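You operate a simulated robot arm through the tools that you are given. There is no shell and no other tool. Be economical: measure what you need, move in short steps, check, and stop when the job is done.

You are at the controls of a simulated robot arm. One attempt, no reset.

JOB
Put the yellow can in the turntable's tote, reset, switch to auto and send it up.

Only the result counts: the job must be done as asked and must still hold three seconds after the hand-in. Knocking over, shifting, dropping, spilling or breaking anything else fails it.

ROBOT AND FRAMES
A 6-joint arm with a two-finger parallel gripper, fixed in place. Base frame: the origin is at the foot of the arm, x ahead of it, y to its left, z up. Readings come in m, rad, newtons and seconds.
With the tool pointing down near the work surface it reaches from about 0.1 to 0.6 m from the base axis. Its first joint turns from -1.152 to 1.152 rad. Payload 2.9 kg.
The TCP is the grasp point between the finger pads, 0.03 m short of the fingertips. In the tool frame z runs along the fingers and y along their closing line. Largest opening 0.11 m; finger width 0.02, thickness 0.01; the body of the gripper, 0.048 by 0.112 m, starts 0.055 m behind the TCP.
Orientation is that of the tool frame in the base frame, as a unit quaternion [w, x, y, z]. With the fingers straight down and closing along the base's y, the tool's x points along the base's -x, its y along +y and its z along -z.

CONTROLS
- The arm moves only by the tool servo_tool. Its argument "commands" is a list that holds one entry, the list of rows, each a list of 6 numbers: the shift along the tool's x, y, z in m, then the turn, a rotation vector about the tool's x, y, z in rad. In form: [[[dx, dy, dz, wx, wy, wz], ...]]. A call has 1 to 8 rows; each row shifts and turns the commanded pose from where the row before left it, along the tool's axes as they then stand. "claw" is the closure, from 0 (fully open) to 1 (shut), set as the call begins (left out, the last holds). A row lasts 0.2 s, in which the tool goes at most 0.05 m and 0.15 rad; a call with a longer step from one row to the next is refused whole, and so is a gripper value outside its range. A pose out of reach is approached as far as the arm can. The call stops where the force on the tool passes 40 N (or 10 N more than at its start, if that is more) or the arm is blocked; 0.2 s more then pass. The fingers move at their own pace (about 0.108 m/s each) and stop on an object; they squeeze with about 27 N. The grip force told is the motor's: it shows also when the fingers shut on nothing. Time passes only in rows, and 0.2 s behind the last, so rows that do not move let the fingers close. The reply holds the time, the measured pose of the TCP, the force on the tool along the base axes, the opening and the grip force, in the units named above and with some noise.
- Cameras (640 x 400 px; columns grow to the right, rows downward): "scene" is fixed at [0.0551, 0.429, 1.3741]; the picture's right is [-0.89, -0.46, 0.00], its down [-0.34, 0.66, -0.68] and it looks along [0.31, -0.60, -0.74] (base axes); focal length 214 px, centre (320, 200). "wrist" rides on the gripper at [-0.036, 0, -0.057] in the tool frame; the picture's right is [0.00, -1.00, 0.00], its down [0.97, 0.00, -0.24] and it looks along [0.24, 0.00, 0.97] (tool axes); focal length 218 px, centre (320, 200). There is no depth. A picture from a camera that has moved, and an enlarged one, comes with that camera's place and axes in the base frame and with its lens. The place of the scene camera against the robot may be out by one fixed shift of up to 0.012 m in any direction.
- snapshot(camera): a new picture of that camera. It takes no simulated time.
- inspect(camera, box): a new picture of the part [left, top, right, bottom] of that camera's present view, enlarged. It takes no simulated time.
- sign_off(): hands the job in; it is judged then, once.

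Work in short steps. Places have to be worked out from the pictures, the camera data and where the tool is seen: move nearer, look again, correct. Check each grasp and each placing, and mend what went wrong. You have 120 turns and 68 pictures in all, those below and enlarged ones among them. Open the gripper and draw the arm clear of the work before you hand the job in, unless the task says otherwise; then end with one line.

The tools are called after "Request:" as name(argument=value, ...) on one line, values as JSON. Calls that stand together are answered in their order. servo_tool: Moves the arm, as the interface text tells. Its arguments: {"type":"object","properties":{"commands":{"type":"array","items":{"type":"array","items":{"type":"array","items":{"type":"number"}}}},"claw":{"type":"number"}},"required":["commands"]} The other tools are called the same way: snapshot (camera) takes a picture; inspect (camera, box) takes an enlarged picture of a part of a camera's view; sign_off () hands the job in.

At the start:

```text
clock: 0.0
eef_pos: [0.3101, -0.0682, 1.3359]
tool_rot: [0.002, -0.001, 1.0, 0.0]
ft_force: [0.1, -0.1, -1.1]
opening: 0.1101
gripper_force: 0.0
```

scene: 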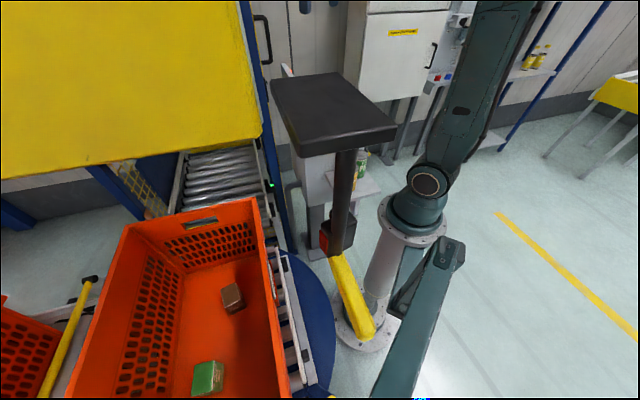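
wrist: 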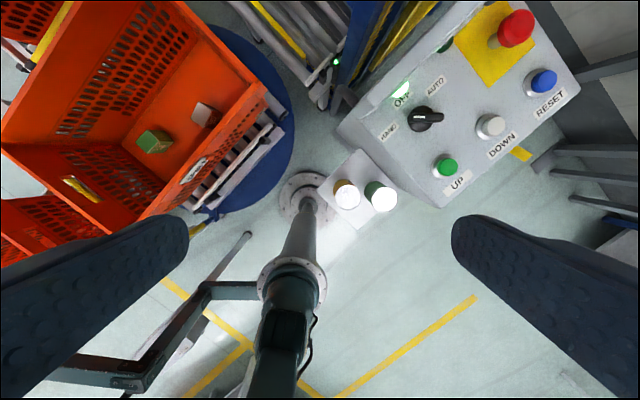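

The wrist view shows the control panel on the right side (y<0), two cans on a small shelf, and the tote on the turntable to the left. I'll enlarge both views for details.

Request:
inspect(camera="wrist", box=[260, 0, 600, 220])

Request:
inspect(camera="scene", box=[240, 60, 480, 280])

Request:
inspect(camera="wrist", box=[0, 0, 320, 240])

```text
1.82 times, centred on (430, 110) of wrist
camera zoom: at [0.3454, -0.0705, 1.3939], right [0.0, -1.0, 0.0], down [-0.97, 0.0, 0.24], along [-0.24, 0.0, -0.97], focal length 397 px, centre (120, 364)
```

zoom: 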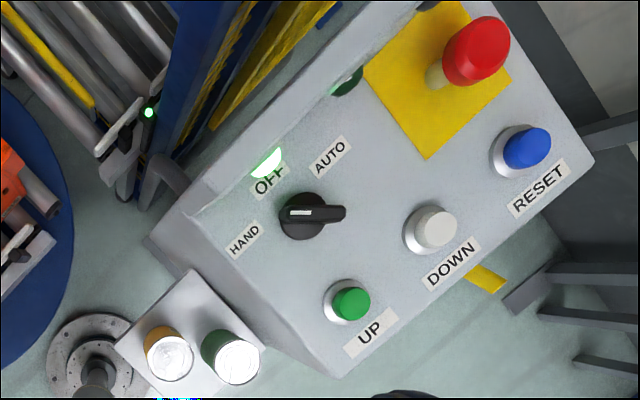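

```text
1.82 times, centred on (360, 170) of scene
camera zoom: at [0.0551, 0.429, 1.3741], right [-0.89, -0.46, 0.0], down [-0.34, 0.66, -0.68], along [0.31, -0.6, -0.74], focal length 390 px, centre (247, 254)
```

zoom: 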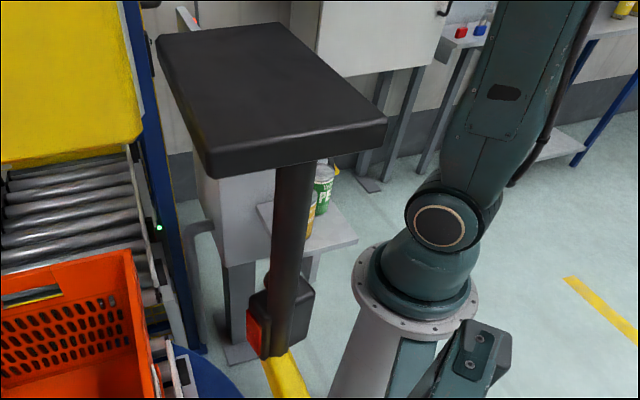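

```text
1.67 times, centred on (160, 120) of wrist
camera zoom: at [0.3454, -0.0705, 1.3939], right [0.0, -1.0, 0.0], down [-0.97, 0.0, 0.24], along [-0.24, 0.0, -0.97], focal length 364 px, centre (587, 333)
```

zoom: 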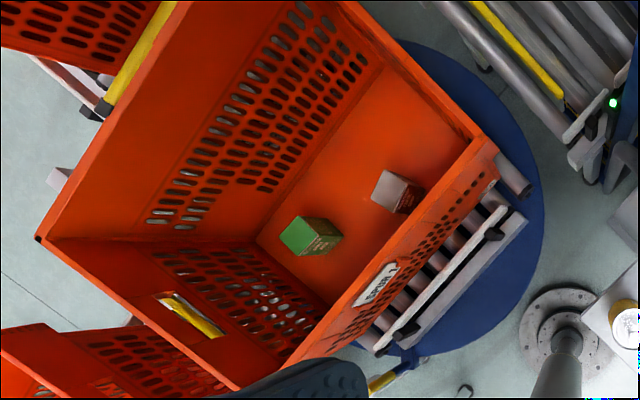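

The cans are roughly at (0.22, -0.14, top 0.85) for the yellow one and (0.22, -0.23, top 0.85) for the green one. I'll shift the arm toward the panel at the same height to get a second view of it for triangulation.

Request:
servo_tool(commands=[[[0, -0.04, 0, 0, 0, 0], [0, -0.04, 0, 0, 0, 0], [0, -0.04, 0, 0, 0, 0], [0, -0.04, 0, 0, 0, 0]]])

Request:
snapshot(camera="wrist")

Request:
snapshot(camera="scene")

```text
clock: 1.0
eef_pos: [0.3103, -0.2304, 1.336]
tool_rot: [0.002, -0.002, 1.0, 0.0]
ft_force: [1.4, -0.2, 0.0]
opening: 0.1103
gripper_force: 0.0
```

```text
62 pictures are left
camera wrist: at [0.3457, -0.2313, 1.394], right [0.0, -1.0, 0.0], down [-0.97, 0.0, 0.24], along [-0.24, 0.0, -0.97], focal length 218 px, centre (320, 200)
```

wrist: 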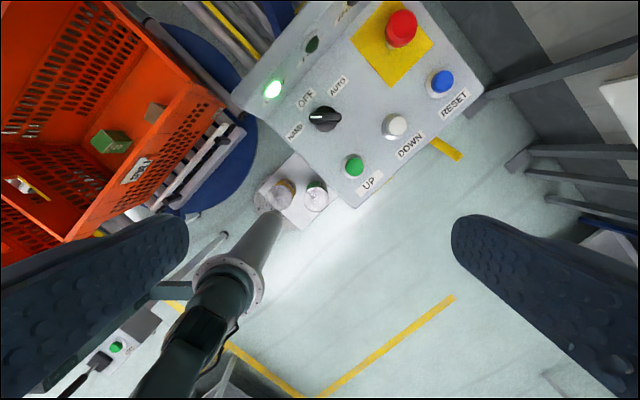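

```text
61 pictures are left
```

scene: 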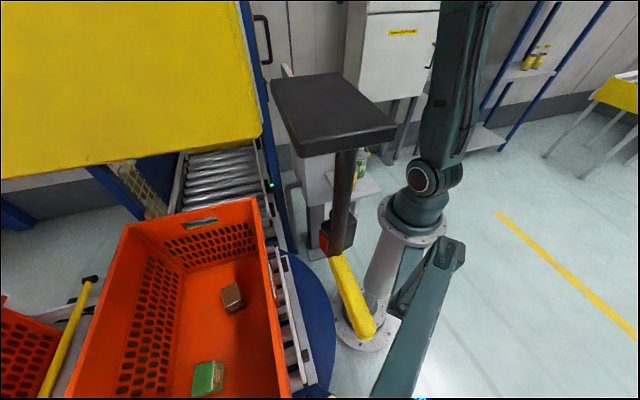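

There is a fixed dark object in the scene view's foreground and something with a green button at the lower left of the wrist view. I'll enlarge both, since I need to know where they are before travelling to the tote.

Request:
inspect(camera="wrist", box=[40, 220, 300, 400])

Request:
inspect(camera="wrist", box=[230, 0, 490, 220])

```text
2.22 times, centred on (170, 310) of wrist
camera zoom: at [0.3457, -0.2313, 1.394], right [0.0, -1.0, 0.0], down [-0.97, 0.0, 0.24], along [-0.24, 0.0, -0.97], focal length 485 px, centre (653, -44)
```

zoom: 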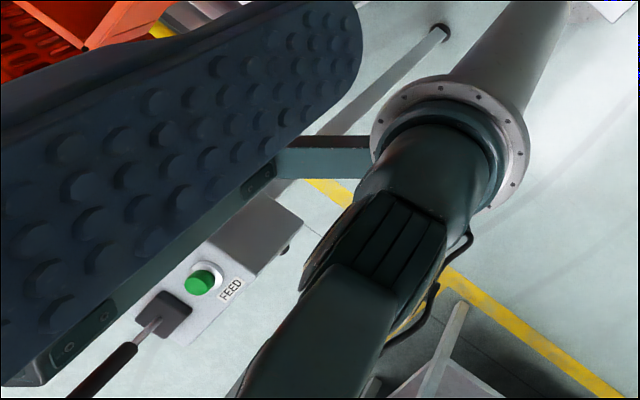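

```text
1.82 times, centred on (360, 110) of wrist
camera zoom: at [0.3457, -0.2313, 1.394], right [0.0, -1.0, 0.0], down [-0.97, 0.0, 0.24], along [-0.24, 0.0, -0.97], focal length 397 px, centre (247, 364)
```

zoom: 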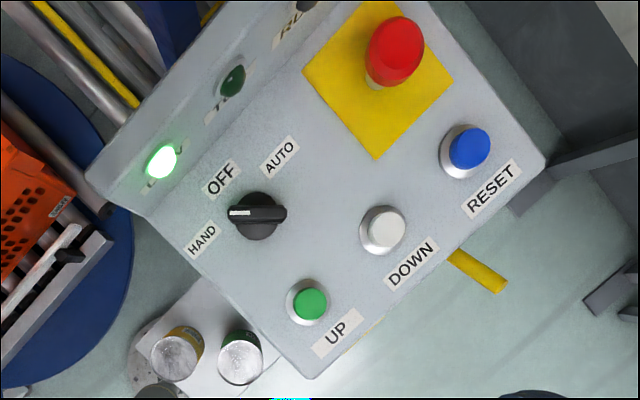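

The panel face triangulates to horizontal at z≈1.00: UP ≈(0.31,-0.29), DOWN ≈(0.38,-0.36), RESET ≈(0.445,-0.425) with caps at ≈1.015, selector handle ≈(0.39,-0.24) topping at ≈1.03 and pointing to HAND (+y). First the can: I turn the tool by -90° about its axis so the fingers close along x and the camera sits on the +y side.

Request:
servo_tool(commands=[[[0, 0, 0, 0, 0, -0.143], [0, 0, 0, 0, 0, -0.143], [0, 0, 0, 0, 0, -0.143], [0, 0, 0, 0, 0, -0.143], [0, 0, 0, 0, 0, -0.143], [0, 0, 0, 0, 0, -0.143], [0, 0, 0, 0, 0, -0.143], [0, 0, 0, 0, 0, -0.143]]])

Request:
servo_tool(commands=[[[0, 0, 0, 0, 0, -0.143], [0, 0, 0, 0, 0, -0.143], [0, 0, 0, 0, 0, -0.141], [-0.04, 0.03, 0, 0, 0, 0], [-0.04, 0.03, 0, 0, 0, 0], [-0.02, 0.03, 0, 0, 0, 0]]])

Request:
snapshot(camera="wrist")

```text
clock: 2.8
eef_pos: [0.3094, -0.2289, 1.3372]
tool_rot: [0.002, -0.543, 0.84, -0.001]
ft_force: [-0.5, 0.8, -0.4]
opening: 0.1097
gripper_force: 0.1
```

```text
clock: 4.2
eef_pos: [0.2173, -0.1308, 1.3334]
tool_rot: [-0.001, 0.708, -0.707, 0.001]
ft_force: [-0.4, 0.4, -0.3]
opening: 0.1101
gripper_force: 0.1
```

```text
58 pictures are left
camera wrist: at [0.2184, -0.0949, 1.3925], right [1.0, 0.0, 0.0], down [0.0, -0.97, 0.24], along [0.0, -0.24, -0.97], focal length 218 px, centre (320, 200)
```

wrist: 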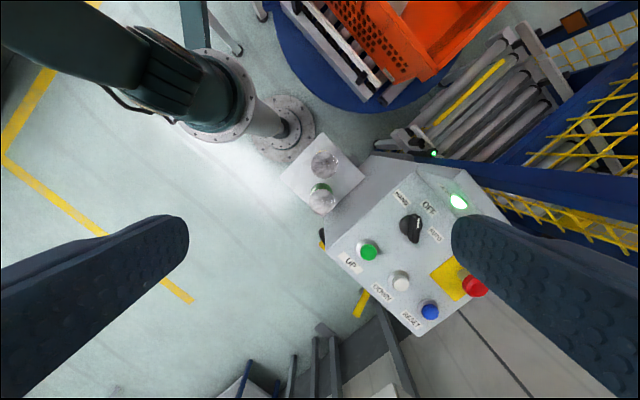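

The can tops are at about yellow (0.229,-0.135) and green (0.226,-0.215). I descend to z≈1.1 and look again.

Request:
servo_tool(commands=[[[0, 0, 0.045, 0, 0, 0], [0, 0, 0.045, 0, 0, 0], [0, 0, 0.045, 0, 0, 0], [0, 0, 0.045, 0, 0, 0], [0, 0, 0.045, 0, 0, 0]]])

Request:
inspect(camera="wrist", box=[190, 80, 510, 280])

Request:
snapshot(camera="scene")

```text
clock: 5.4
eef_pos: [0.2175, -0.1283, 1.11]
tool_rot: [-0.001, 0.708, -0.706, 0.001]
ft_force: [1.0, -0.4, -0.2]
opening: 0.1097
gripper_force: 0.1
```

```text
2.00 times, centred on (350, 180) of wrist
camera zoom: at [0.2181, -0.094, 1.1679], right [1.0, 0.0, 0.0], down [0.0, -0.97, 0.24], along [0.0, -0.24, -0.97], focal length 436 px, centre (260, 240)
```

zoom: 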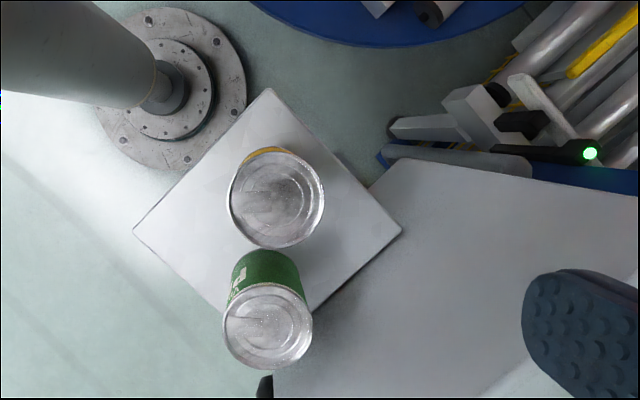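

```text
56 pictures are left
```

scene: 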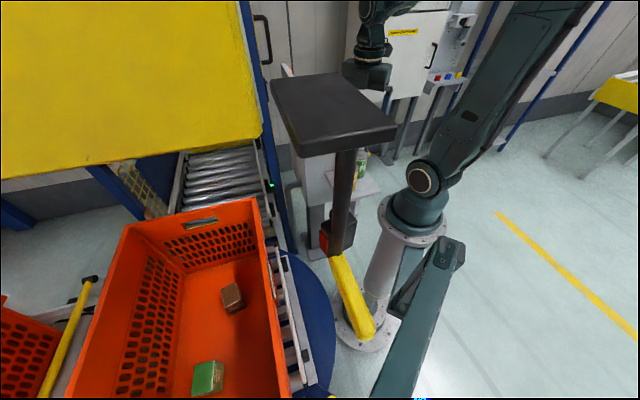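

With the top near z≈0.88, the yellow can's axis is at about (0.229,-0.138). I centre over it and go down to TCP z≈0.98 (tips 0.95, still above the cans), then look again.

Request:
servo_tool(commands=[[[0.005, -0.006, 0.03, 0, 0, 0], [0.005, -0.005, 0.03, 0, 0, 0], [0, 0, 0.04, 0, 0, 0], [0, 0, 0.03, 0, 0, 0]]])

Request:
snapshot(camera="wrist")

Request:
inspect(camera="scene", box=[270, 0, 430, 260])

```text
clock: 6.4
eef_pos: [0.2324, -0.1387, 0.9817]
tool_rot: [-0.001, 0.707, -0.707, 0.0]
ft_force: [0.1, 0.4, -0.4]
opening: 0.1099
gripper_force: 0.0
```

```text
55 pictures are left
camera wrist: at [0.2311, -0.104, 1.039], right [1.0, 0.0, 0.0], down [0.0, -0.97, 0.24], along [0.0, -0.24, -0.97], focal length 218 px, centre (320, 200)
```

wrist: 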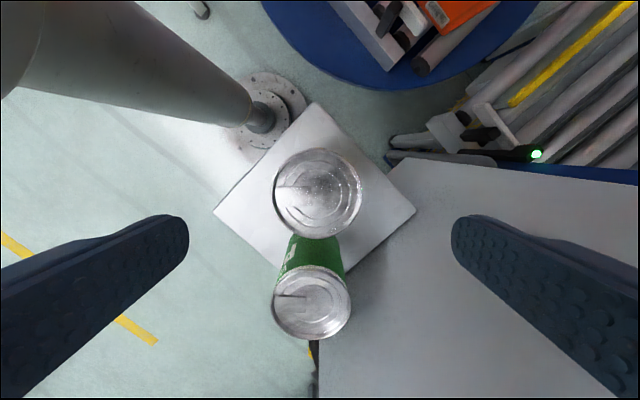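

```text
1.54 times, centred on (350, 130) of scene
camera zoom: at [0.0551, 0.429, 1.3741], right [-0.89, -0.46, 0.0], down [-0.34, 0.66, -0.68], along [0.31, -0.6, -0.74], focal length 330 px, centre (274, 308)
```

zoom: 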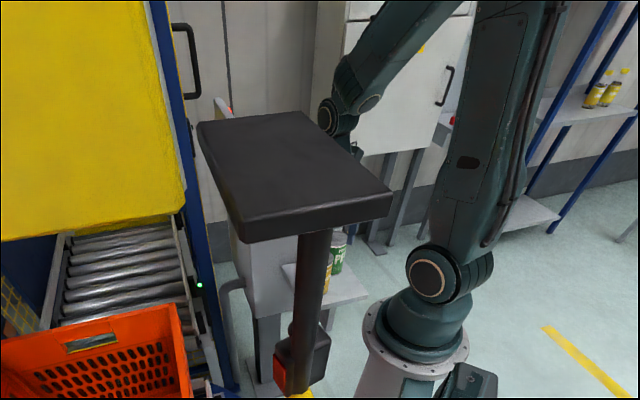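

The yellow can's axis solves to (0.229,-0.138) with top z≈0.88 and shelf z≈0.80. I lower to TCP z≈0.86 with the fingers straddling it along x, and check before closing.

Request:
servo_tool(commands=[[[0, 0.002, 0.04, 0, 0, 0], [0, 0, 0.04, 0, 0, 0], [0, 0, 0.04, 0, 0, 0], [0, 0, 0, 0, 0, 0]]])

Request:
snapshot(camera="wrist")

```text
clock: 7.4
eef_pos: [0.2293, -0.1385, 0.8614]
tool_rot: [-0.001, 0.707, -0.707, 0.002]
ft_force: [0.1, 0.1, 0.2]
opening: 0.1097
gripper_force: 0.0
```

```text
53 pictures are left
camera wrist: at [0.2292, -0.1039, 0.9188], right [1.0, 0.0, 0.0], down [0.0, -0.97, 0.24], along [0.0, -0.24, -0.97], focal length 218 px, centre (320, 200)
```

wrist: 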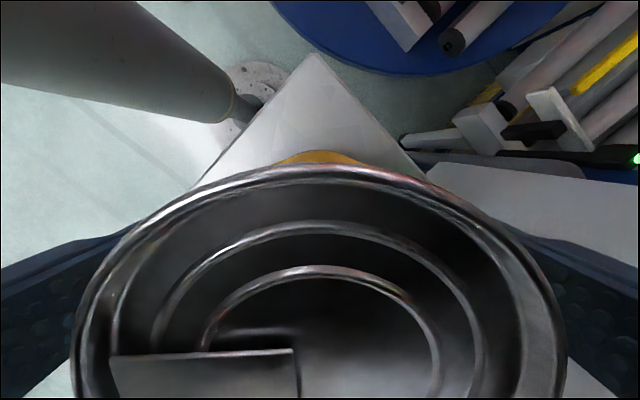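

The can is centred between the fingers, and its yellow label shows at the rim. I close the gripper and let it settle.

Request:
servo_tool(commands=[[[0, 0, 0, 0, 0, 0], [0, 0, 0, 0, 0, 0], [0, 0, 0, 0, 0, 0], [0, 0, 0, 0, 0, 0]]], claw=1)

Request:
servo_tool(commands=[[[0, 0, -0.02, 0, 0, 0], [0, 0, -0.02, 0, 0, 0], [0, 0, -0.03, 0, 0, 0], [0, 0, -0.04, 0, 0, 0]]])

Request:
snapshot(camera="wrist")

Request:
snapshot(camera="scene")

```text
clock: 8.4
eef_pos: [0.2298, -0.1388, 0.8611]
tool_rot: [-0.001, 0.707, -0.707, 0.001]
ft_force: [0.2, -0.3, -0.3]
opening: 0.0597
gripper_force: 27.1
```

```text
clock: 9.4
eef_pos: [0.2305, -0.1383, 0.9713]
tool_rot: [0.0, 0.707, -0.707, 0.0]
ft_force: [-0.2, 0.6, -2.6]
opening: 0.0596
gripper_force: 27.3
```

```text
52 pictures are left
camera wrist: at [0.2291, -0.1042, 1.0281], right [1.0, 0.0, 0.0], down [0.0, -0.97, 0.24], along [0.0, -0.24, -0.97], focal length 218 px, centre (320, 200)
```

wrist: 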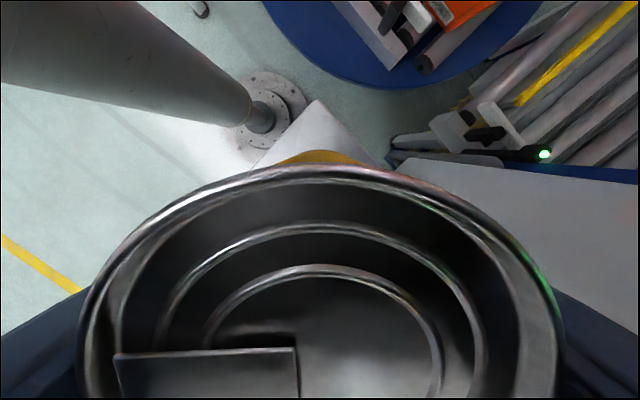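

```text
51 pictures are left
```

scene: 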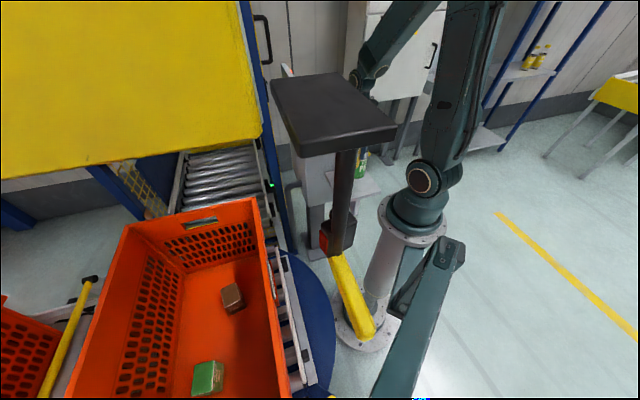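

The can is held (opening 0.060, 27 N, ~2.4 N of weight). I raise it to z≈1.3 and tilt the camera toward +y to find the black foreground object before travelling to the tote.

Request:
servo_tool(commands=[[[0, 0, -0.045, 0, 0, 0], [0, 0, -0.045, 0, 0, 0], [0, 0, -0.045, 0, 0, 0], [0, 0, -0.045, 0, 0, 0], [0, 0, -0.045, 0, 0, 0], [0, 0, -0.045, 0, 0, 0], [0, 0, -0.045, 0, 0, 0], [0, 0, 0, 0, 0, 0]]])

Request:
servo_tool(commands=[[[0, 0, 0, 0, -0.13, 0], [0, 0, 0, 0, -0.13, 0], [0, 0, 0, 0, -0.13, 0], [0, 0, 0, 0, -0.13, 0], [0, 0, 0, 0, -0.13, 0], [0, 0, 0, 0, 0, 0]]])

Request:
snapshot(camera="wrist")

```text
clock: 11.2
eef_pos: [0.2291, -0.1397, 1.2866]
tool_rot: [0.001, -0.707, 0.707, -0.002]
ft_force: [-0.3, 0.5, -3.7]
opening: 0.0595
gripper_force: 26.7
```

```text
clock: 12.6
eef_pos: [0.2311, -0.137, 1.2836]
tool_rot: [0.137, -0.689, 0.694, 0.155]
ft_force: [-0.5, 0.0, -3.7]
opening: 0.0595
gripper_force: 27.0
out of reach, approached as far as the arm can: row 3, 4, 5
```

```text
50 pictures are left
camera wrist: at [0.2325, -0.1276, 1.3507], right [1.0, 0.0, -0.02], down [-0.01, -0.99, -0.17], along [-0.02, 0.17, -0.98], focal length 218 px, centre (320, 200)
```

wrist: 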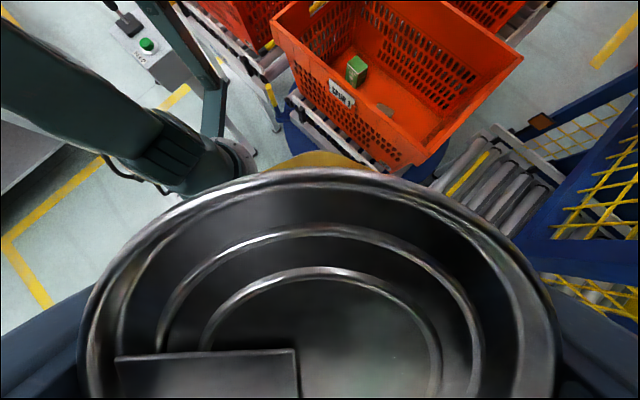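

The tote and pedestal are visible but the black object is not yet in view. I enlarge the top left, then turn the camera further.

Request:
inspect(camera="wrist", box=[60, 0, 360, 180])

Request:
inspect(camera="scene", box=[260, 60, 480, 400])

```text
2.13 times, centred on (210, 90) of wrist
camera zoom: at [0.2325, -0.1276, 1.3507], right [1.0, 0.0, -0.02], down [-0.01, -0.99, -0.17], along [-0.02, 0.17, -0.98], focal length 466 px, centre (555, 435)
```

zoom: 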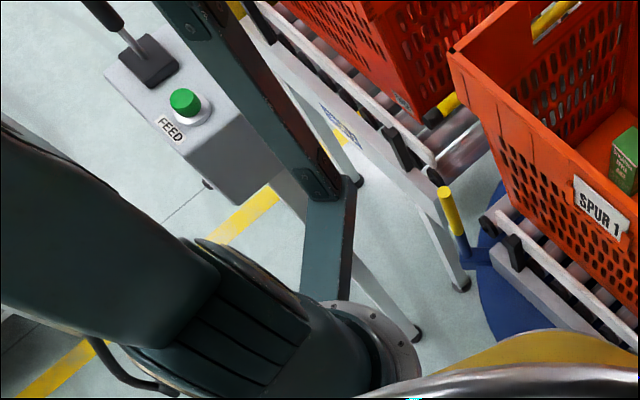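

```text
1.18 times, centred on (370, 230) of scene
camera zoom: at [0.0551, 0.429, 1.3741], right [-0.89, -0.46, 0.0], down [-0.34, 0.66, -0.68], along [0.31, -0.6, -0.74], focal length 252 px, centre (261, 165)
```

zoom: 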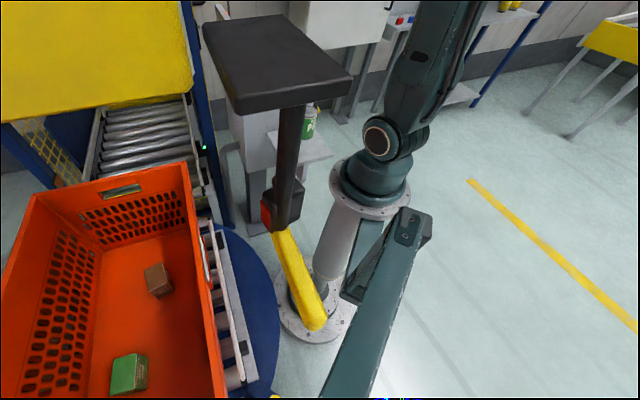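

The black object isn't in this view either; it must be nearer the scene camera. I move outward in x (away from the base), where the tilt is reachable, to look toward +y.

Request:
servo_tool(commands=[[[0, -0.04, 0, 0, 0, 0], [0, -0.04, 0, 0, 0, 0], [0, -0.04, 0, 0, 0, 0], [0, -0.04, 0, 0, 0, 0], [0, 0, 0, 0, 0, 0]]])

Request:
snapshot(camera="wrist")

```text
clock: 13.8
eef_pos: [0.383, -0.1318, 1.256]
tool_rot: [0.135, -0.69, 0.695, 0.152]
ft_force: [0.2, 0.0, -3.0]
opening: 0.0592
gripper_force: 27.0
out of reach, approached as far as the arm can: row 2, 3, 4
```

```text
47 pictures are left
camera wrist: at [0.3848, -0.1225, 1.3233], right [1.0, 0.0, -0.02], down [-0.01, -0.99, -0.16], along [-0.02, 0.17, -0.99], focal length 218 px, centre (320, 200)
```

wrist: 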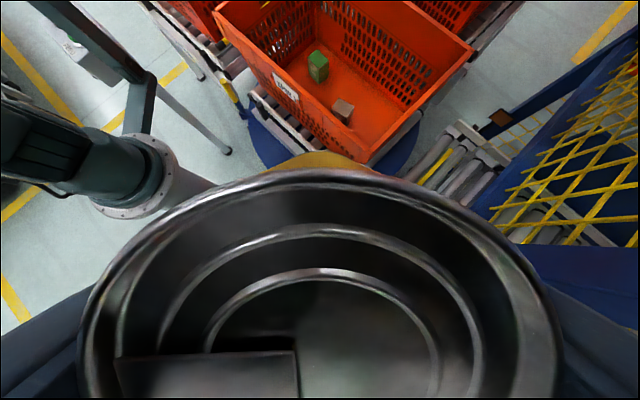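

Still not visible, so anything near there must sit above this view. I go lower along the tool axis, where more tilt should be reachable.

Request:
servo_tool(commands=[[[0, 0, 0.04, 0, 0, 0], [0, 0, 0.04, 0, 0, 0], [0, 0, 0.04, 0, 0, 0], [0, 0, 0.03, 0, -0.1, 0], [0, 0, 0, 0, -0.1, 0], [0, 0, 0, 0, -0.1, 0], [0, 0, 0, 0, 0, 0]]])

Request:
snapshot(camera="wrist")

```text
clock: 15.4
eef_pos: [0.4242, -0.0936, 1.2241]
tool_rot: [0.135, -0.685, 0.695, 0.169]
ft_force: [-0.1, 0.1, -3.6]
opening: 0.0595
gripper_force: 26.7
out of reach, approached as far as the arm can: row 1, 2, 3, 4, 5, 6
```

```text
46 pictures are left
camera wrist: at [0.4279, -0.0862, 1.2917], right [1.0, -0.01, -0.05], down [-0.01, -0.98, -0.19], along [-0.05, 0.19, -0.98], focal length 218 px, centre (320, 200)
```

wrist: 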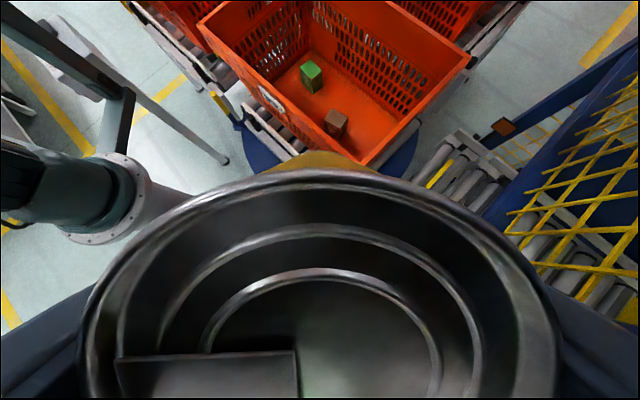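

Tilt is limited by a joint, so I start undoing it and watch the scene view to compare the arm with the black object.

Request:
servo_tool(commands=[[[0, 0, 0, 0, 0.1, 0], [0, 0, 0, 0, 0.1, 0], [0, 0, 0, 0, 0.1, 0], [0, 0, 0, 0, 0, 0]]])

Request:
snapshot(camera="scene")

```text
clock: 16.4
eef_pos: [0.4249, -0.0931, 1.2241]
tool_rot: [0.03, -0.702, 0.709, 0.065]
ft_force: [0.2, -0.4, -3.5]
opening: 0.0597
gripper_force: 27.0
```

```text
45 pictures are left
```

scene: 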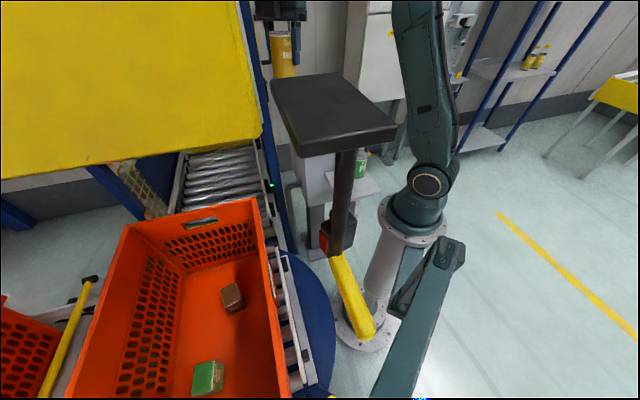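

The command is referenced to the actual pose, good. The black object lies close to the scene camera (bounded to x≈0.1–0.25, y≥0.18, z≳1.05). I rise closer in and tilt to get a look from above before passing it.

Request:
servo_tool(commands=[[[0, 0.035, -0.03, 0.05, 0, 0], [0, 0.035, -0.03, 0, 0, 0], [0, 0.035, -0.035, 0, 0, 0], [0, 0.035, -0.035, 0, 0, 0], [0, 0.03, -0.035, 0, 0, 0], [0, 0, -0.04, 0, 0, 0], [0, 0, -0.04, 0, 0, 0], [0, 0, 0, 0, 0, 0]]])

Request:
servo_tool(commands=[[[0, 0, 0, 0, -0.1, 0], [0, 0, 0, 0, -0.1, 0], [0, 0, 0, 0, -0.1, 0], [0, 0, 0, 0, -0.1, 0], [0, 0, 0, 0, 0, 0]]])

Request:
snapshot(camera="wrist")

```text
clock: 18.2
eef_pos: [0.257, -0.1123, 1.3684]
tool_rot: [0.049, -0.701, 0.71, 0.046]
ft_force: [-0.2, -0.8, -3.1]
opening: 0.0595
gripper_force: 26.9
out of reach, approached as far as the arm can: row 5, 6, 7
```

```text
clock: 19.4
eef_pos: [0.2585, -0.0987, 1.2878]
tool_rot: [0.144, -0.687, 0.697, 0.147]
ft_force: [0.3, -0.4, -2.8]
opening: 0.0595
gripper_force: 26.8
out of reach, approached as far as the arm can: row 1, 2, 3, 4
```

```text
44 pictures are left
camera wrist: at [0.2592, -0.09, 1.3548], right [1.0, -0.01, -0.01], down [-0.01, -0.99, -0.17], along [0.0, 0.17, -0.99], focal length 218 px, centre (320, 200)
```

wrist: 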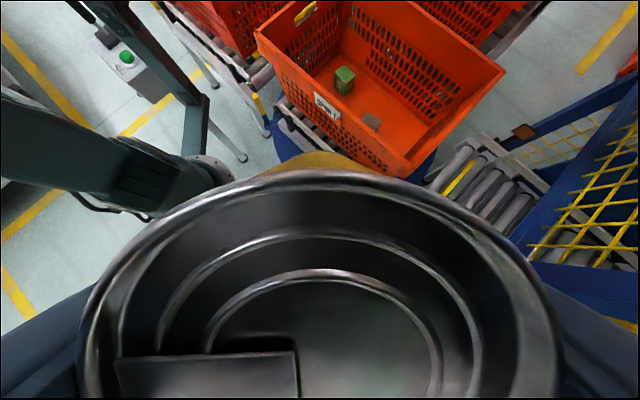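

Nothing within view below; the arm tops out at about z 1.37 here. I go outward and lower (x≈0.45, z≈1.15), levelling the tool and turning it another -45° so the image's up side faces that object, which should permit more inward tilt.

Request:
servo_tool(commands=[[[0, -0.04, 0.02, 0, 0.1, 0], [0, -0.04, 0.02, 0, 0.1, 0], [0, -0.04, 0.02, 0, 0.1, 0], [0, -0.04, 0.02, 0, 0.11, 0], [0, -0.035, 0.03, 0, 0, 0], [0, 0, 0.03, 0, 0, 0], [0, 0, 0.02, 0, 0, 0], [0, 0, 0, 0, 0, 0]]])

Request:
servo_tool(commands=[[[0, 0, 0, 0, 0, -0.14], [0, 0, 0, 0, 0, -0.14], [0, 0, 0, 0, 0, -0.14], [0, 0, 0, 0, 0, -0.14], [0, 0, 0, 0, 0, -0.14], [0, 0, 0, 0, 0, -0.14], [0, 0, 0, 0, 0, 0]]])

Request:
servo_tool(commands=[[[0, 0, 0, 0, -0.13, 0], [0, 0, 0, 0, -0.13, 0], [0, 0, 0, 0, -0.13, 0], [0, 0, 0, 0, -0.13, 0], [0, 0, 0, 0, -0.13, 0], [0, 0, 0, 0, -0.13, 0], [0, 0, 0, 0, 0, 0]]])

Request:
snapshot(camera="wrist")

```text
clock: 21.2
eef_pos: [0.4636, -0.0696, 1.206]
tool_rot: [0.021, -0.697, 0.716, -0.016]
ft_force: [-0.2, -0.3, -2.5]
opening: 0.0595
gripper_force: 27.0
out of reach, approached as far as the arm can: row 2, 4, 5, 6, 7
```

```text
clock: 21.8
eef_pos: [0.4624, -0.0743, 1.2074]
tool_rot: [0.014, -0.692, 0.722, -0.018]
ft_force: [0.5, -0.6, -2.5]
opening: 0.0595
gripper_force: 27.1
out of reach, approached as far as the arm can: row 1, 2
stopped in row 2: the arm was blocked; the commanded pose is now the measured one
```

```text
clock: 22.3
eef_pos: [0.4702, -0.051, 1.2115]
tool_rot: [0.064, -0.686, 0.724, 0.031]
ft_force: [-26.6, -11.7, -5.7]
opening: 0.0594
gripper_force: 26.8
out of reach, approached as far as the arm can: row 1, 2
stopped in row 2: the force on the tool passed its limit (the readings are from after the stop); the commanded pose is now the measured one
```

```text
43 pictures are left
camera wrist: at [0.4681, -0.026, 1.2735], right [1.0, -0.06, 0.04], down [-0.06, -0.99, 0.11], along [0.04, -0.11, -0.99], focal length 218 px, centre (320, 200)
```

wrist: 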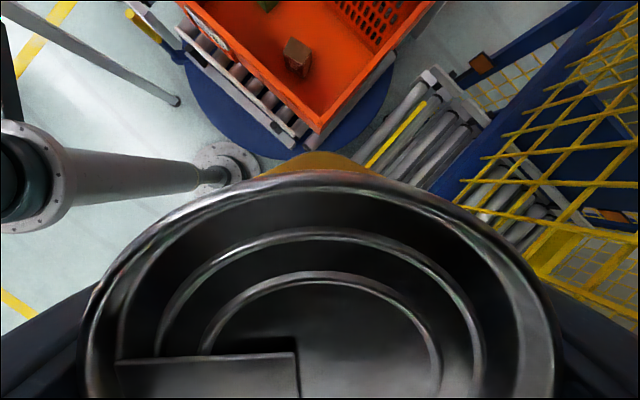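

A contact force of -27 N in x: the gripper's outer side touches something at x≈0.53 (likely the lift's guard frame). I back away toward the base immediately and look from the scene camera.

Request:
servo_tool(commands=[[[0, 0.03, 0, 0, 0, 0], [0, 0.04, 0, 0, 0, 0], [0, 0.03, 0, 0, 0, 0], [0, 0, 0, 0, 0, 0]]])

Request:
snapshot(camera="scene")

Request:
snapshot(camera="wrist")

```text
clock: 23.3
eef_pos: [0.3914, -0.0449, 1.2506]
tool_rot: [0.062, -0.688, 0.722, 0.033]
ft_force: [0.0, -0.2, -3.0]
opening: 0.0592
gripper_force: 27.1
out of reach, approached as far as the arm can: row 1, 2, 3
```

```text
42 pictures are left
```

scene: 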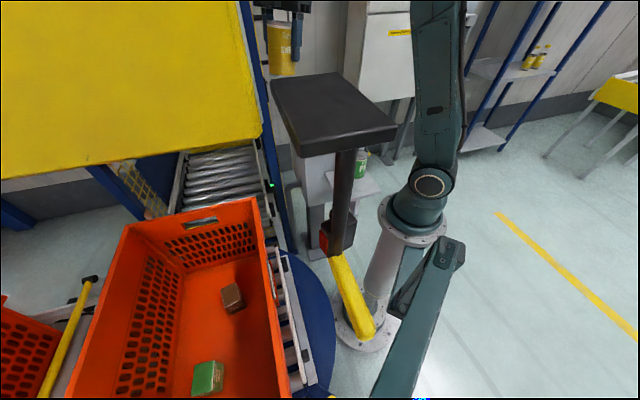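

```text
41 pictures are left
camera wrist: at [0.3906, -0.0183, 1.312], right [1.0, -0.05, 0.04], down [-0.05, -0.99, 0.11], along [0.03, -0.11, -0.99], focal length 218 px, centre (320, 200)
```

wrist: 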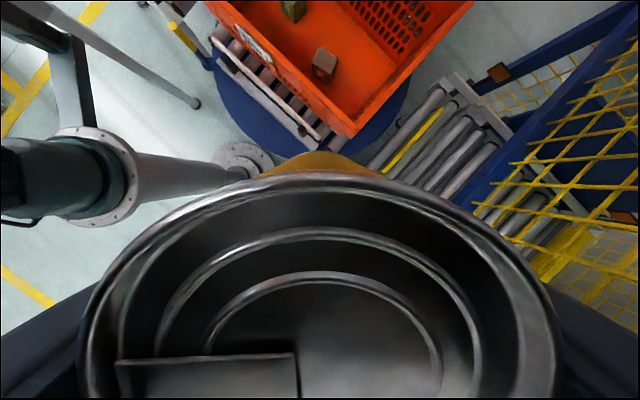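

That was most likely at the arm's stretched reach limit; it's clear now (force ≈ payload only). I level the tool and drop to about (0.33, 0.0, 1.05), where there is slack in reach.

Request:
servo_tool(commands=[[[0, 0.02, 0.03, -0.04, 0.134, -0.048], [-0.01, 0.02, 0.04, 0, 0, 0], [-0.015, 0.02, 0.04, 0, 0, 0], [-0.01, 0, 0.045, 0, 0, 0], [-0.01, 0, 0.045, 0, 0, 0], [0, 0, 0, 0, 0, 0]]])

Request:
servo_tool(commands=[[[0, 0, 0, 0, -0.13, 0], [0, 0, 0, 0, -0.13, 0], [0, 0, 0, 0, -0.13, 0], [0, 0, 0, 0, -0.13, 0], [0, 0, 0, 0, -0.13, 0], [0, 0, 0, 0, -0.13, 0], [0, 0, 0, 0, 0, 0]]])

Request:
snapshot(camera="wrist")

```text
clock: 24.7
eef_pos: [0.404, -0.0506, 1.2283]
tool_rot: [0.001, -0.707, 0.707, 0.0]
ft_force: [0.4, -0.2, -3.1]
opening: 0.0595
gripper_force: 26.8
out of reach, approached as far as the arm can: row 1, 2, 3, 4, 5
```

```text
clock: 26.3
eef_pos: [0.4156, 0.0086, 1.2554]
tool_rot: [0.153, -0.69, 0.691, 0.15]
ft_force: [-6.0, -5.5, -6.9]
opening: 0.0596
gripper_force: 27.2
out of reach, approached as far as the arm can: row 1, 2, 3, 4, 5, 6
```

```text
40 pictures are left
camera wrist: at [0.4156, 0.0158, 1.3222], right [1.0, 0.0, 0.0], down [0.0, -0.98, -0.19], along [0.0, 0.19, -0.98], focal length 218 px, centre (320, 200)
```

wrist: 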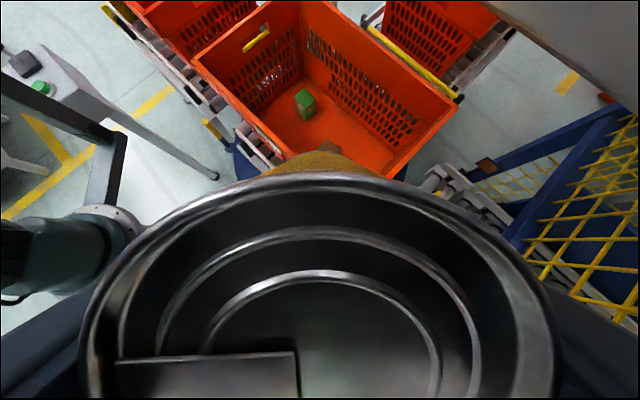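

The arm refuses even to descend, so a joint must be sitting at a limit in this configuration, and a grey guard edge shows near the camera. I level out and return toward the pose above the shelf that worked before.

Request:
servo_tool(commands=[[[0, 0, 0, 0, 0.11, 0], [0, 0, 0, 0, 0.11, 0], [0, 0, 0, 0, 0.11, 0], [0, 0, 0, 0, 0.1, 0], [0, 0, 0, 0, 0, 0]]])

Request:
servo_tool(commands=[[[0.02, 0.03, 0.01, 0, 0, 0], [0.02, 0.03, 0.01, 0, 0, 0], [0.02, 0.03, 0.01, 0, 0, 0], [0.02, 0.03, 0, 0, 0, 0], [0.02, 0.03, 0, 0, 0, 0], [0, 0, 0, 0, 0, 0]]])

Request:
snapshot(camera="scene")

```text
clock: 26.7
eef_pos: [0.4157, 0.0022, 1.2547]
tool_rot: [0.11, -0.692, 0.706, 0.105]
ft_force: [-10.6, -10.3, -1.7]
opening: 0.0594
gripper_force: 27.1
stopped in row 2: the force on the tool passed its limit (the readings are from after the stop); the commanded pose is now the measured one
```

```text
clock: 28.1
eef_pos: [0.2856, -0.0015, 1.2757]
tool_rot: [0.109, -0.692, 0.706, 0.105]
ft_force: [0.1, -0.2, -2.6]
opening: 0.0594
gripper_force: 26.9
out of reach, approached as far as the arm can: row 1, 2, 3, 4, 5
```

```text
39 pictures are left
```

scene: 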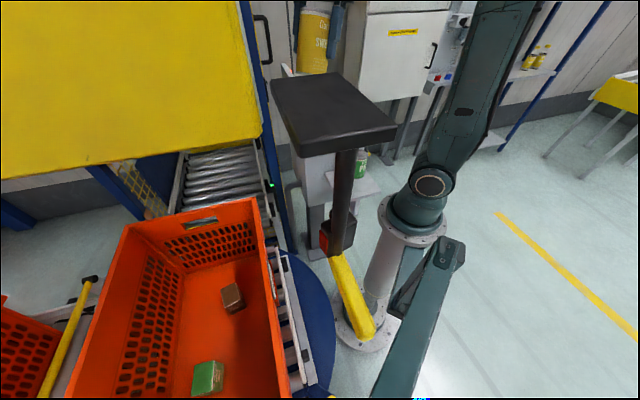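

Forces are normal again at (0.286,0,1.276). I level the tool fully here, then test whether it will descend in place.

Request:
servo_tool(commands=[[[0, 0, 0, 0, 0.1, -0.01], [0, 0, 0, 0, 0.1, -0.01], [0, 0, 0, 0, 0.1, 0], [0, 0, 0, 0, 0, 0]]])

Request:
servo_tool(commands=[[[0.02, 0, 0.03, 0, 0, 0], [0.02, 0, 0.03, 0, 0, 0], [0, 0, 0, 0, 0, 0]]])

Request:
snapshot(camera="scene")

```text
clock: 29.1
eef_pos: [0.2875, -0.0028, 1.275]
tool_rot: [-0.015, 0.708, -0.706, -0.011]
ft_force: [-0.4, 0.2, -3.2]
opening: 0.0594
gripper_force: 27.0
```

```text
clock: 29.9
eef_pos: [0.2866, -0.0416, 1.2152]
tool_rot: [-0.006, 0.708, -0.707, 0.001]
ft_force: [-0.2, 0.1, -2.5]
opening: 0.0596
gripper_force: 27.2
```

```text
38 pictures are left
```

scene: 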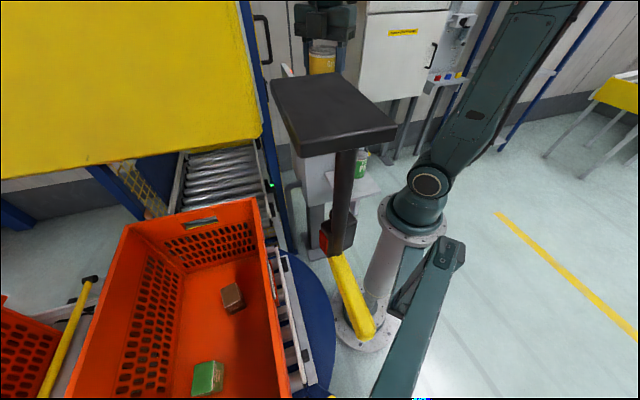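

Normal motion again when level. I go down to z≈1.07 here, staying level, then move out and toward the tote in small steps.

Request:
servo_tool(commands=[[[0, 0, 0.04, 0, 0, 0], [0, 0, 0.04, 0, 0, 0], [0, 0, 0.04, 0, 0, 0], [0, 0, 0.03, 0, 0, 0]]])

Request:
servo_tool(commands=[[[-0.03, -0.02, 0, 0, 0, 0], [-0.03, -0.02, 0, 0, 0, 0], [-0.03, -0.02, 0, 0, 0, 0], [0, 0, 0, 0, 0, 0]]])

Request:
snapshot(camera="wrist")

Request:
snapshot(camera="scene")

```text
clock: 30.9
eef_pos: [0.2883, -0.0404, 1.0655]
tool_rot: [-0.005, 0.708, -0.706, 0.001]
ft_force: [0.5, -0.9, -3.7]
opening: 0.0596
gripper_force: 27.3
```

```text
clock: 31.9
eef_pos: [0.3477, 0.0502, 1.0656]
tool_rot: [-0.006, 0.708, -0.707, 0.001]
ft_force: [-0.1, 0.7, -3.5]
opening: 0.0596
gripper_force: 26.9
```

```text
37 pictures are left
camera wrist: at [0.3476, 0.0848, 1.1236], right [1.0, 0.0, 0.01], down [0.0, -0.97, 0.23], along [0.01, -0.23, -0.97], focal length 218 px, centre (320, 200)
```

wrist: 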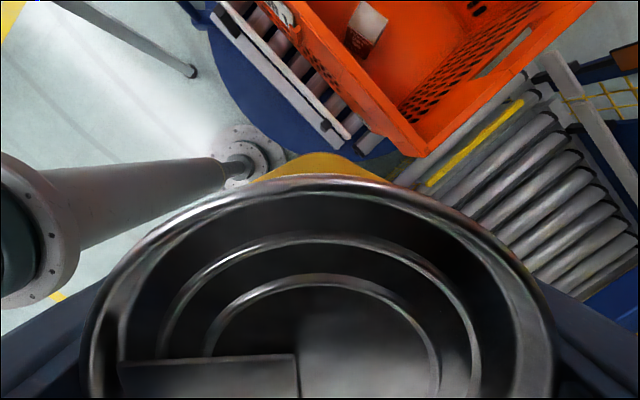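

```text
36 pictures are left
```

scene: 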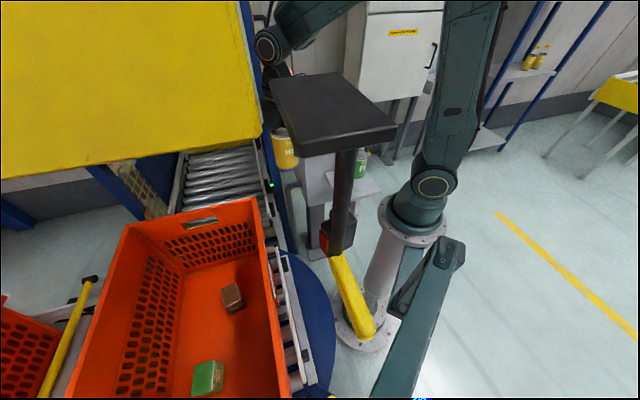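

The arm and can pass in front of the blue post and behind the black object without contact. I continue level toward the tote while rotating the tool +0.42 rad toward the tote's axis.

Request:
servo_tool(commands=[[[-0.03, 0, 0, 0, 0, 0], [-0.04, -0.01, 0, 0, 0, 0], [-0.03, -0.01, 0, 0, 0, 0], [0, 0, 0, 0, 0, 0.14], [0, 0, 0, 0, 0, 0.14], [0, 0, 0, 0, 0, 0.14], [0, 0, 0, 0, 0, 0]]])

Request:
snapshot(camera="wrist")

Request:
snapshot(camera="scene")

```text
clock: 33.5
eef_pos: [0.3582, 0.1282, 1.0655]
tool_rot: [-0.002, -0.531, 0.847, 0.004]
ft_force: [0.1, -1.2, -3.5]
opening: 0.0595
gripper_force: 26.8
```

```text
35 pictures are left
camera wrist: at [0.3743, 0.1591, 1.1232], right [0.9, -0.43, -0.01], down [-0.42, -0.88, 0.24], along [-0.11, -0.21, -0.97], focal length 218 px, centre (320, 200)
```

wrist: 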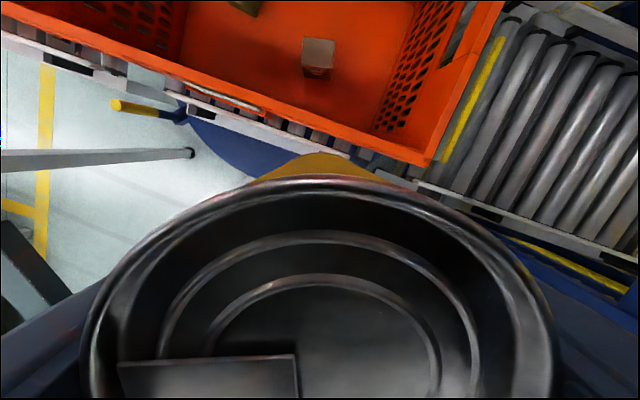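

```text
34 pictures are left
```

scene: 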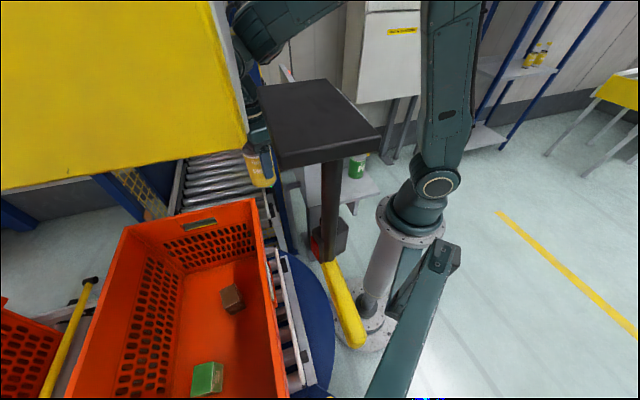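

Alarming: the yellow plate, black block, yellow tube and mast in the foreground have all shifted left by ~14 px while tote and background have not. I enlarge to see whether the forearm is touching that plate before moving.

Request:
inspect(camera="scene", box=[150, 0, 470, 200])

Request:
inspect(camera="scene", box=[230, 180, 500, 400])

```text
2.00 times, centred on (310, 100) of scene
camera zoom: at [0.0498, 0.4206, 1.3772], right [-0.89, -0.46, -0.01], down [-0.33, 0.66, -0.67], along [0.31, -0.6, -0.74], focal length 429 px, centre (340, 400)
```

zoom: 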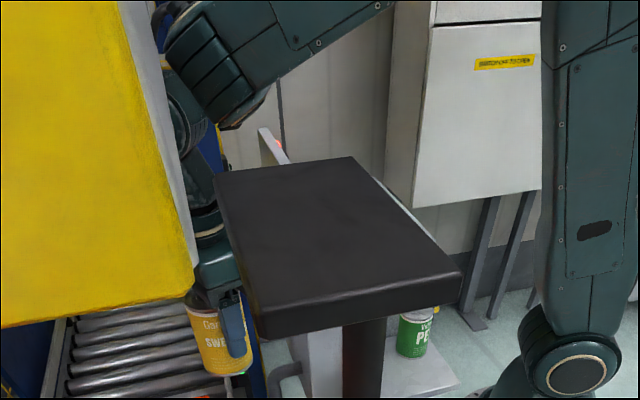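

```text
1.82 times, centred on (365, 290) of scene
camera zoom: at [0.0498, 0.4206, 1.3772], right [-0.89, -0.46, -0.01], down [-0.33, 0.66, -0.67], along [0.31, -0.6, -0.74], focal length 390 px, centre (238, 36)
```

zoom: 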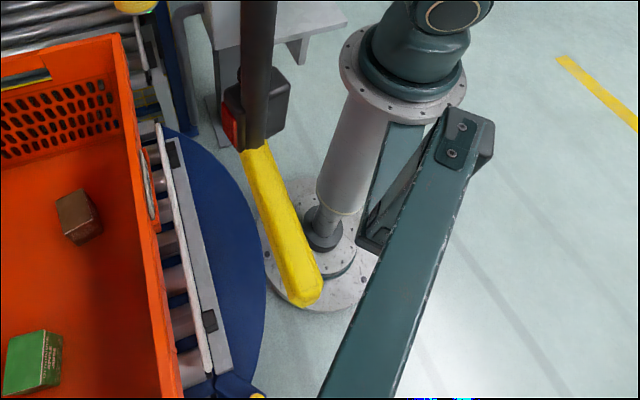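

The reported scene camera pose has itself moved by ~1 cm, so it's parallax: that foreground gear is only ~0.13 m from the scene camera (around (0.14–0.27, 0.33–0.43, 1.3)), clear of my route as long as I keep azimuth below ~45°. I go on toward (0.42,0.2) and rotate to align with the tote.

Request:
servo_tool(commands=[[[0, 0, 0, 0, 0, 0.14], [0, 0, 0, 0, 0, 0.14], [0, 0, 0, 0, 0, 0.14], [-0.045, 0, 0, 0, 0, 0], [-0.04, 0, 0, 0, 0, 0], [0, 0, 0, 0, 0, 0]]])

Request:
snapshot(camera="wrist")

Request:
inspect(camera="scene", box=[60, 0, 480, 400])

```text
clock: 34.7
eef_pos: [0.3448, 0.1231, 1.0667]
tool_rot: [-0.037, -0.319, 0.947, 0.002]
ft_force: [0.0, 0.4, -4.1]
opening: 0.0596
gripper_force: 27.2
stopped in row 5: the arm was blocked; the commanded pose is now the measured one
```

```text
31 pictures are left
camera wrist: at [0.3771, 0.1446, 1.1208], right [0.6, -0.8, -0.03], down [-0.75, -0.58, 0.31], along [-0.26, -0.16, -0.95], focal length 218 px, centre (320, 200)
```

wrist: 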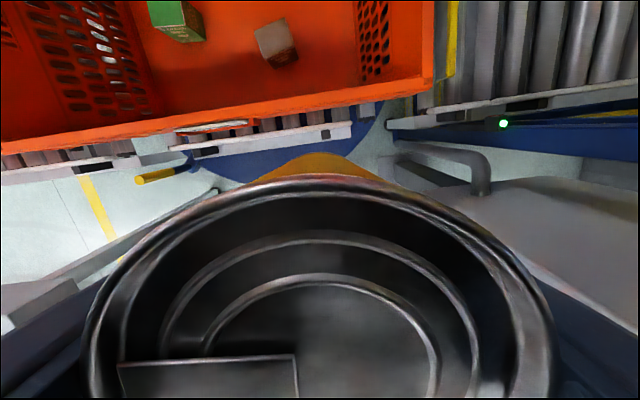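

```text
1.00 times, centred on (270, 200) of scene
camera zoom: at [0.0486, 0.4238, 1.3762], right [-0.89, -0.46, -0.01], down [-0.33, 0.66, -0.67], along [0.31, -0.6, -0.74], focal length 214 px, centre (370, 200)
```

zoom: 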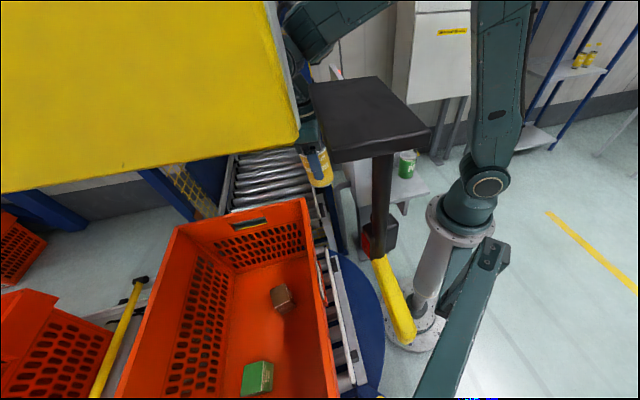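

The arm was blocked with no tool force, so some arm link is touching something on the +y side, and the scene camera's pose shifts with it. I back off to the earlier clear spot and check whether the scene camera returns to its place.

Request:
servo_tool(commands=[[[0.03, -0.02, 0, 0, 0, 0], [0.03, -0.03, 0, 0, 0, 0], [0.0, -0.03, 0, 0, 0, 0], [0, 0, 0, 0, 0, 0]]])

Request:
inspect(camera="scene", box=[160, 0, 560, 250])

```text
clock: 35.7
eef_pos: [0.3573, 0.0326, 1.0634]
tool_rot: [-0.04, -0.324, 0.945, 0.0]
ft_force: [0.1, -0.2, -3.3]
opening: 0.0596
gripper_force: 27.0
```

```text
1.60 times, centred on (360, 125) of scene
camera zoom: at [0.0551, 0.429, 1.3741], right [-0.89, -0.46, 0.0], down [-0.34, 0.66, -0.68], along [0.31, -0.6, -0.74], focal length 343 px, centre (256, 320)
```

zoom: 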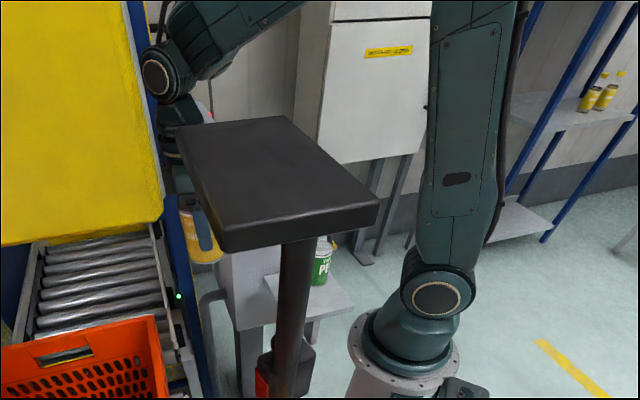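

The scene camera snapped back exactly, so the contact was elastic and harmless. I'll try a lower, more extended path: level the tool and go down to z≈0.95 at about (0.44,0.01), keeping the can bottom (~0.89) above the tote rim (~0.83).

Request:
servo_tool(commands=[[[0, 0, 0.03, 0.026, -0.076, 0], [0, 0, 0.04, 0, 0, 0], [0, 0, 0.04, 0, 0, 0], [-0.018, -0.023, 0, 0, 0, 0], [-0.018, -0.023, 0, 0, 0, 0], [-0.018, -0.023, 0, 0, 0, 0], [0, 0, 0, 0, 0, 0]]])

Request:
snapshot(camera="wrist")

Request:
snapshot(camera="scene")

```text
clock: 37.3
eef_pos: [0.4383, 0.0116, 0.953]
tool_rot: [0.0, -0.324, 0.946, 0.001]
ft_force: [0.4, 0.3, -3.8]
opening: 0.0595
gripper_force: 26.9
```

```text
28 pictures are left
camera wrist: at [0.4677, 0.0319, 1.0111], right [0.61, -0.79, 0.0], down [-0.77, -0.59, 0.24], along [-0.19, -0.15, -0.97], focal length 218 px, centre (320, 200)
```

wrist: 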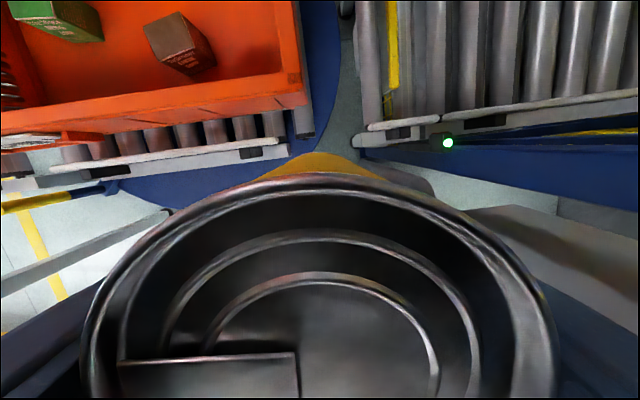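

```text
27 pictures are left
```

scene: 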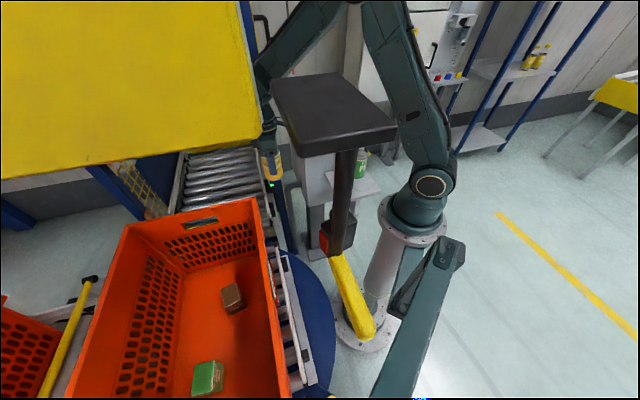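

The path down was clear and the arm is level at (0.438,0.012,0.953). The tote's near corner is at about (0.49,0.065) with walls along ±45°; I aim for (0.52,0.226), between the end wall and the brown box, moving halfway first.

Request:
servo_tool(commands=[[[-0.039, 0.0236, 0, 0, 0, 0], [-0.039, 0.0236, 0, 0, 0, 0], [-0.039, 0.0236, 0, 0, 0, 0], [0, 0, 0, 0, 0, 0]]])

Request:
snapshot(camera="wrist")

```text
clock: 38.3
eef_pos: [0.4876, 0.1391, 0.955]
tool_rot: [-0.002, -0.323, 0.946, 0.001]
ft_force: [0.6, 0.0, -2.9]
opening: 0.0598
gripper_force: 27.4
```

```text
26 pictures are left
camera wrist: at [0.5162, 0.1593, 1.012], right [0.61, -0.79, 0.0], down [-0.77, -0.59, 0.24], along [-0.19, -0.15, -0.97], focal length 218 px, centre (320, 200)
```

wrist: 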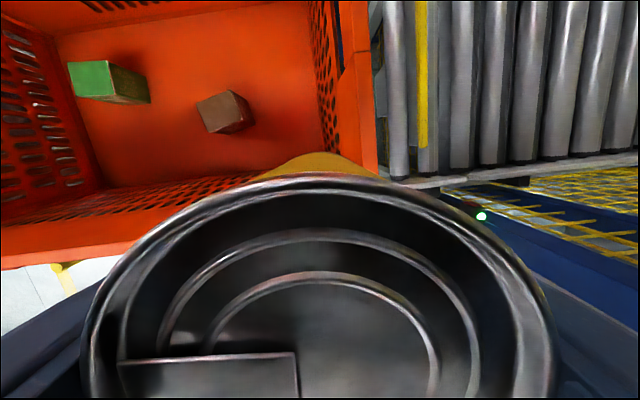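

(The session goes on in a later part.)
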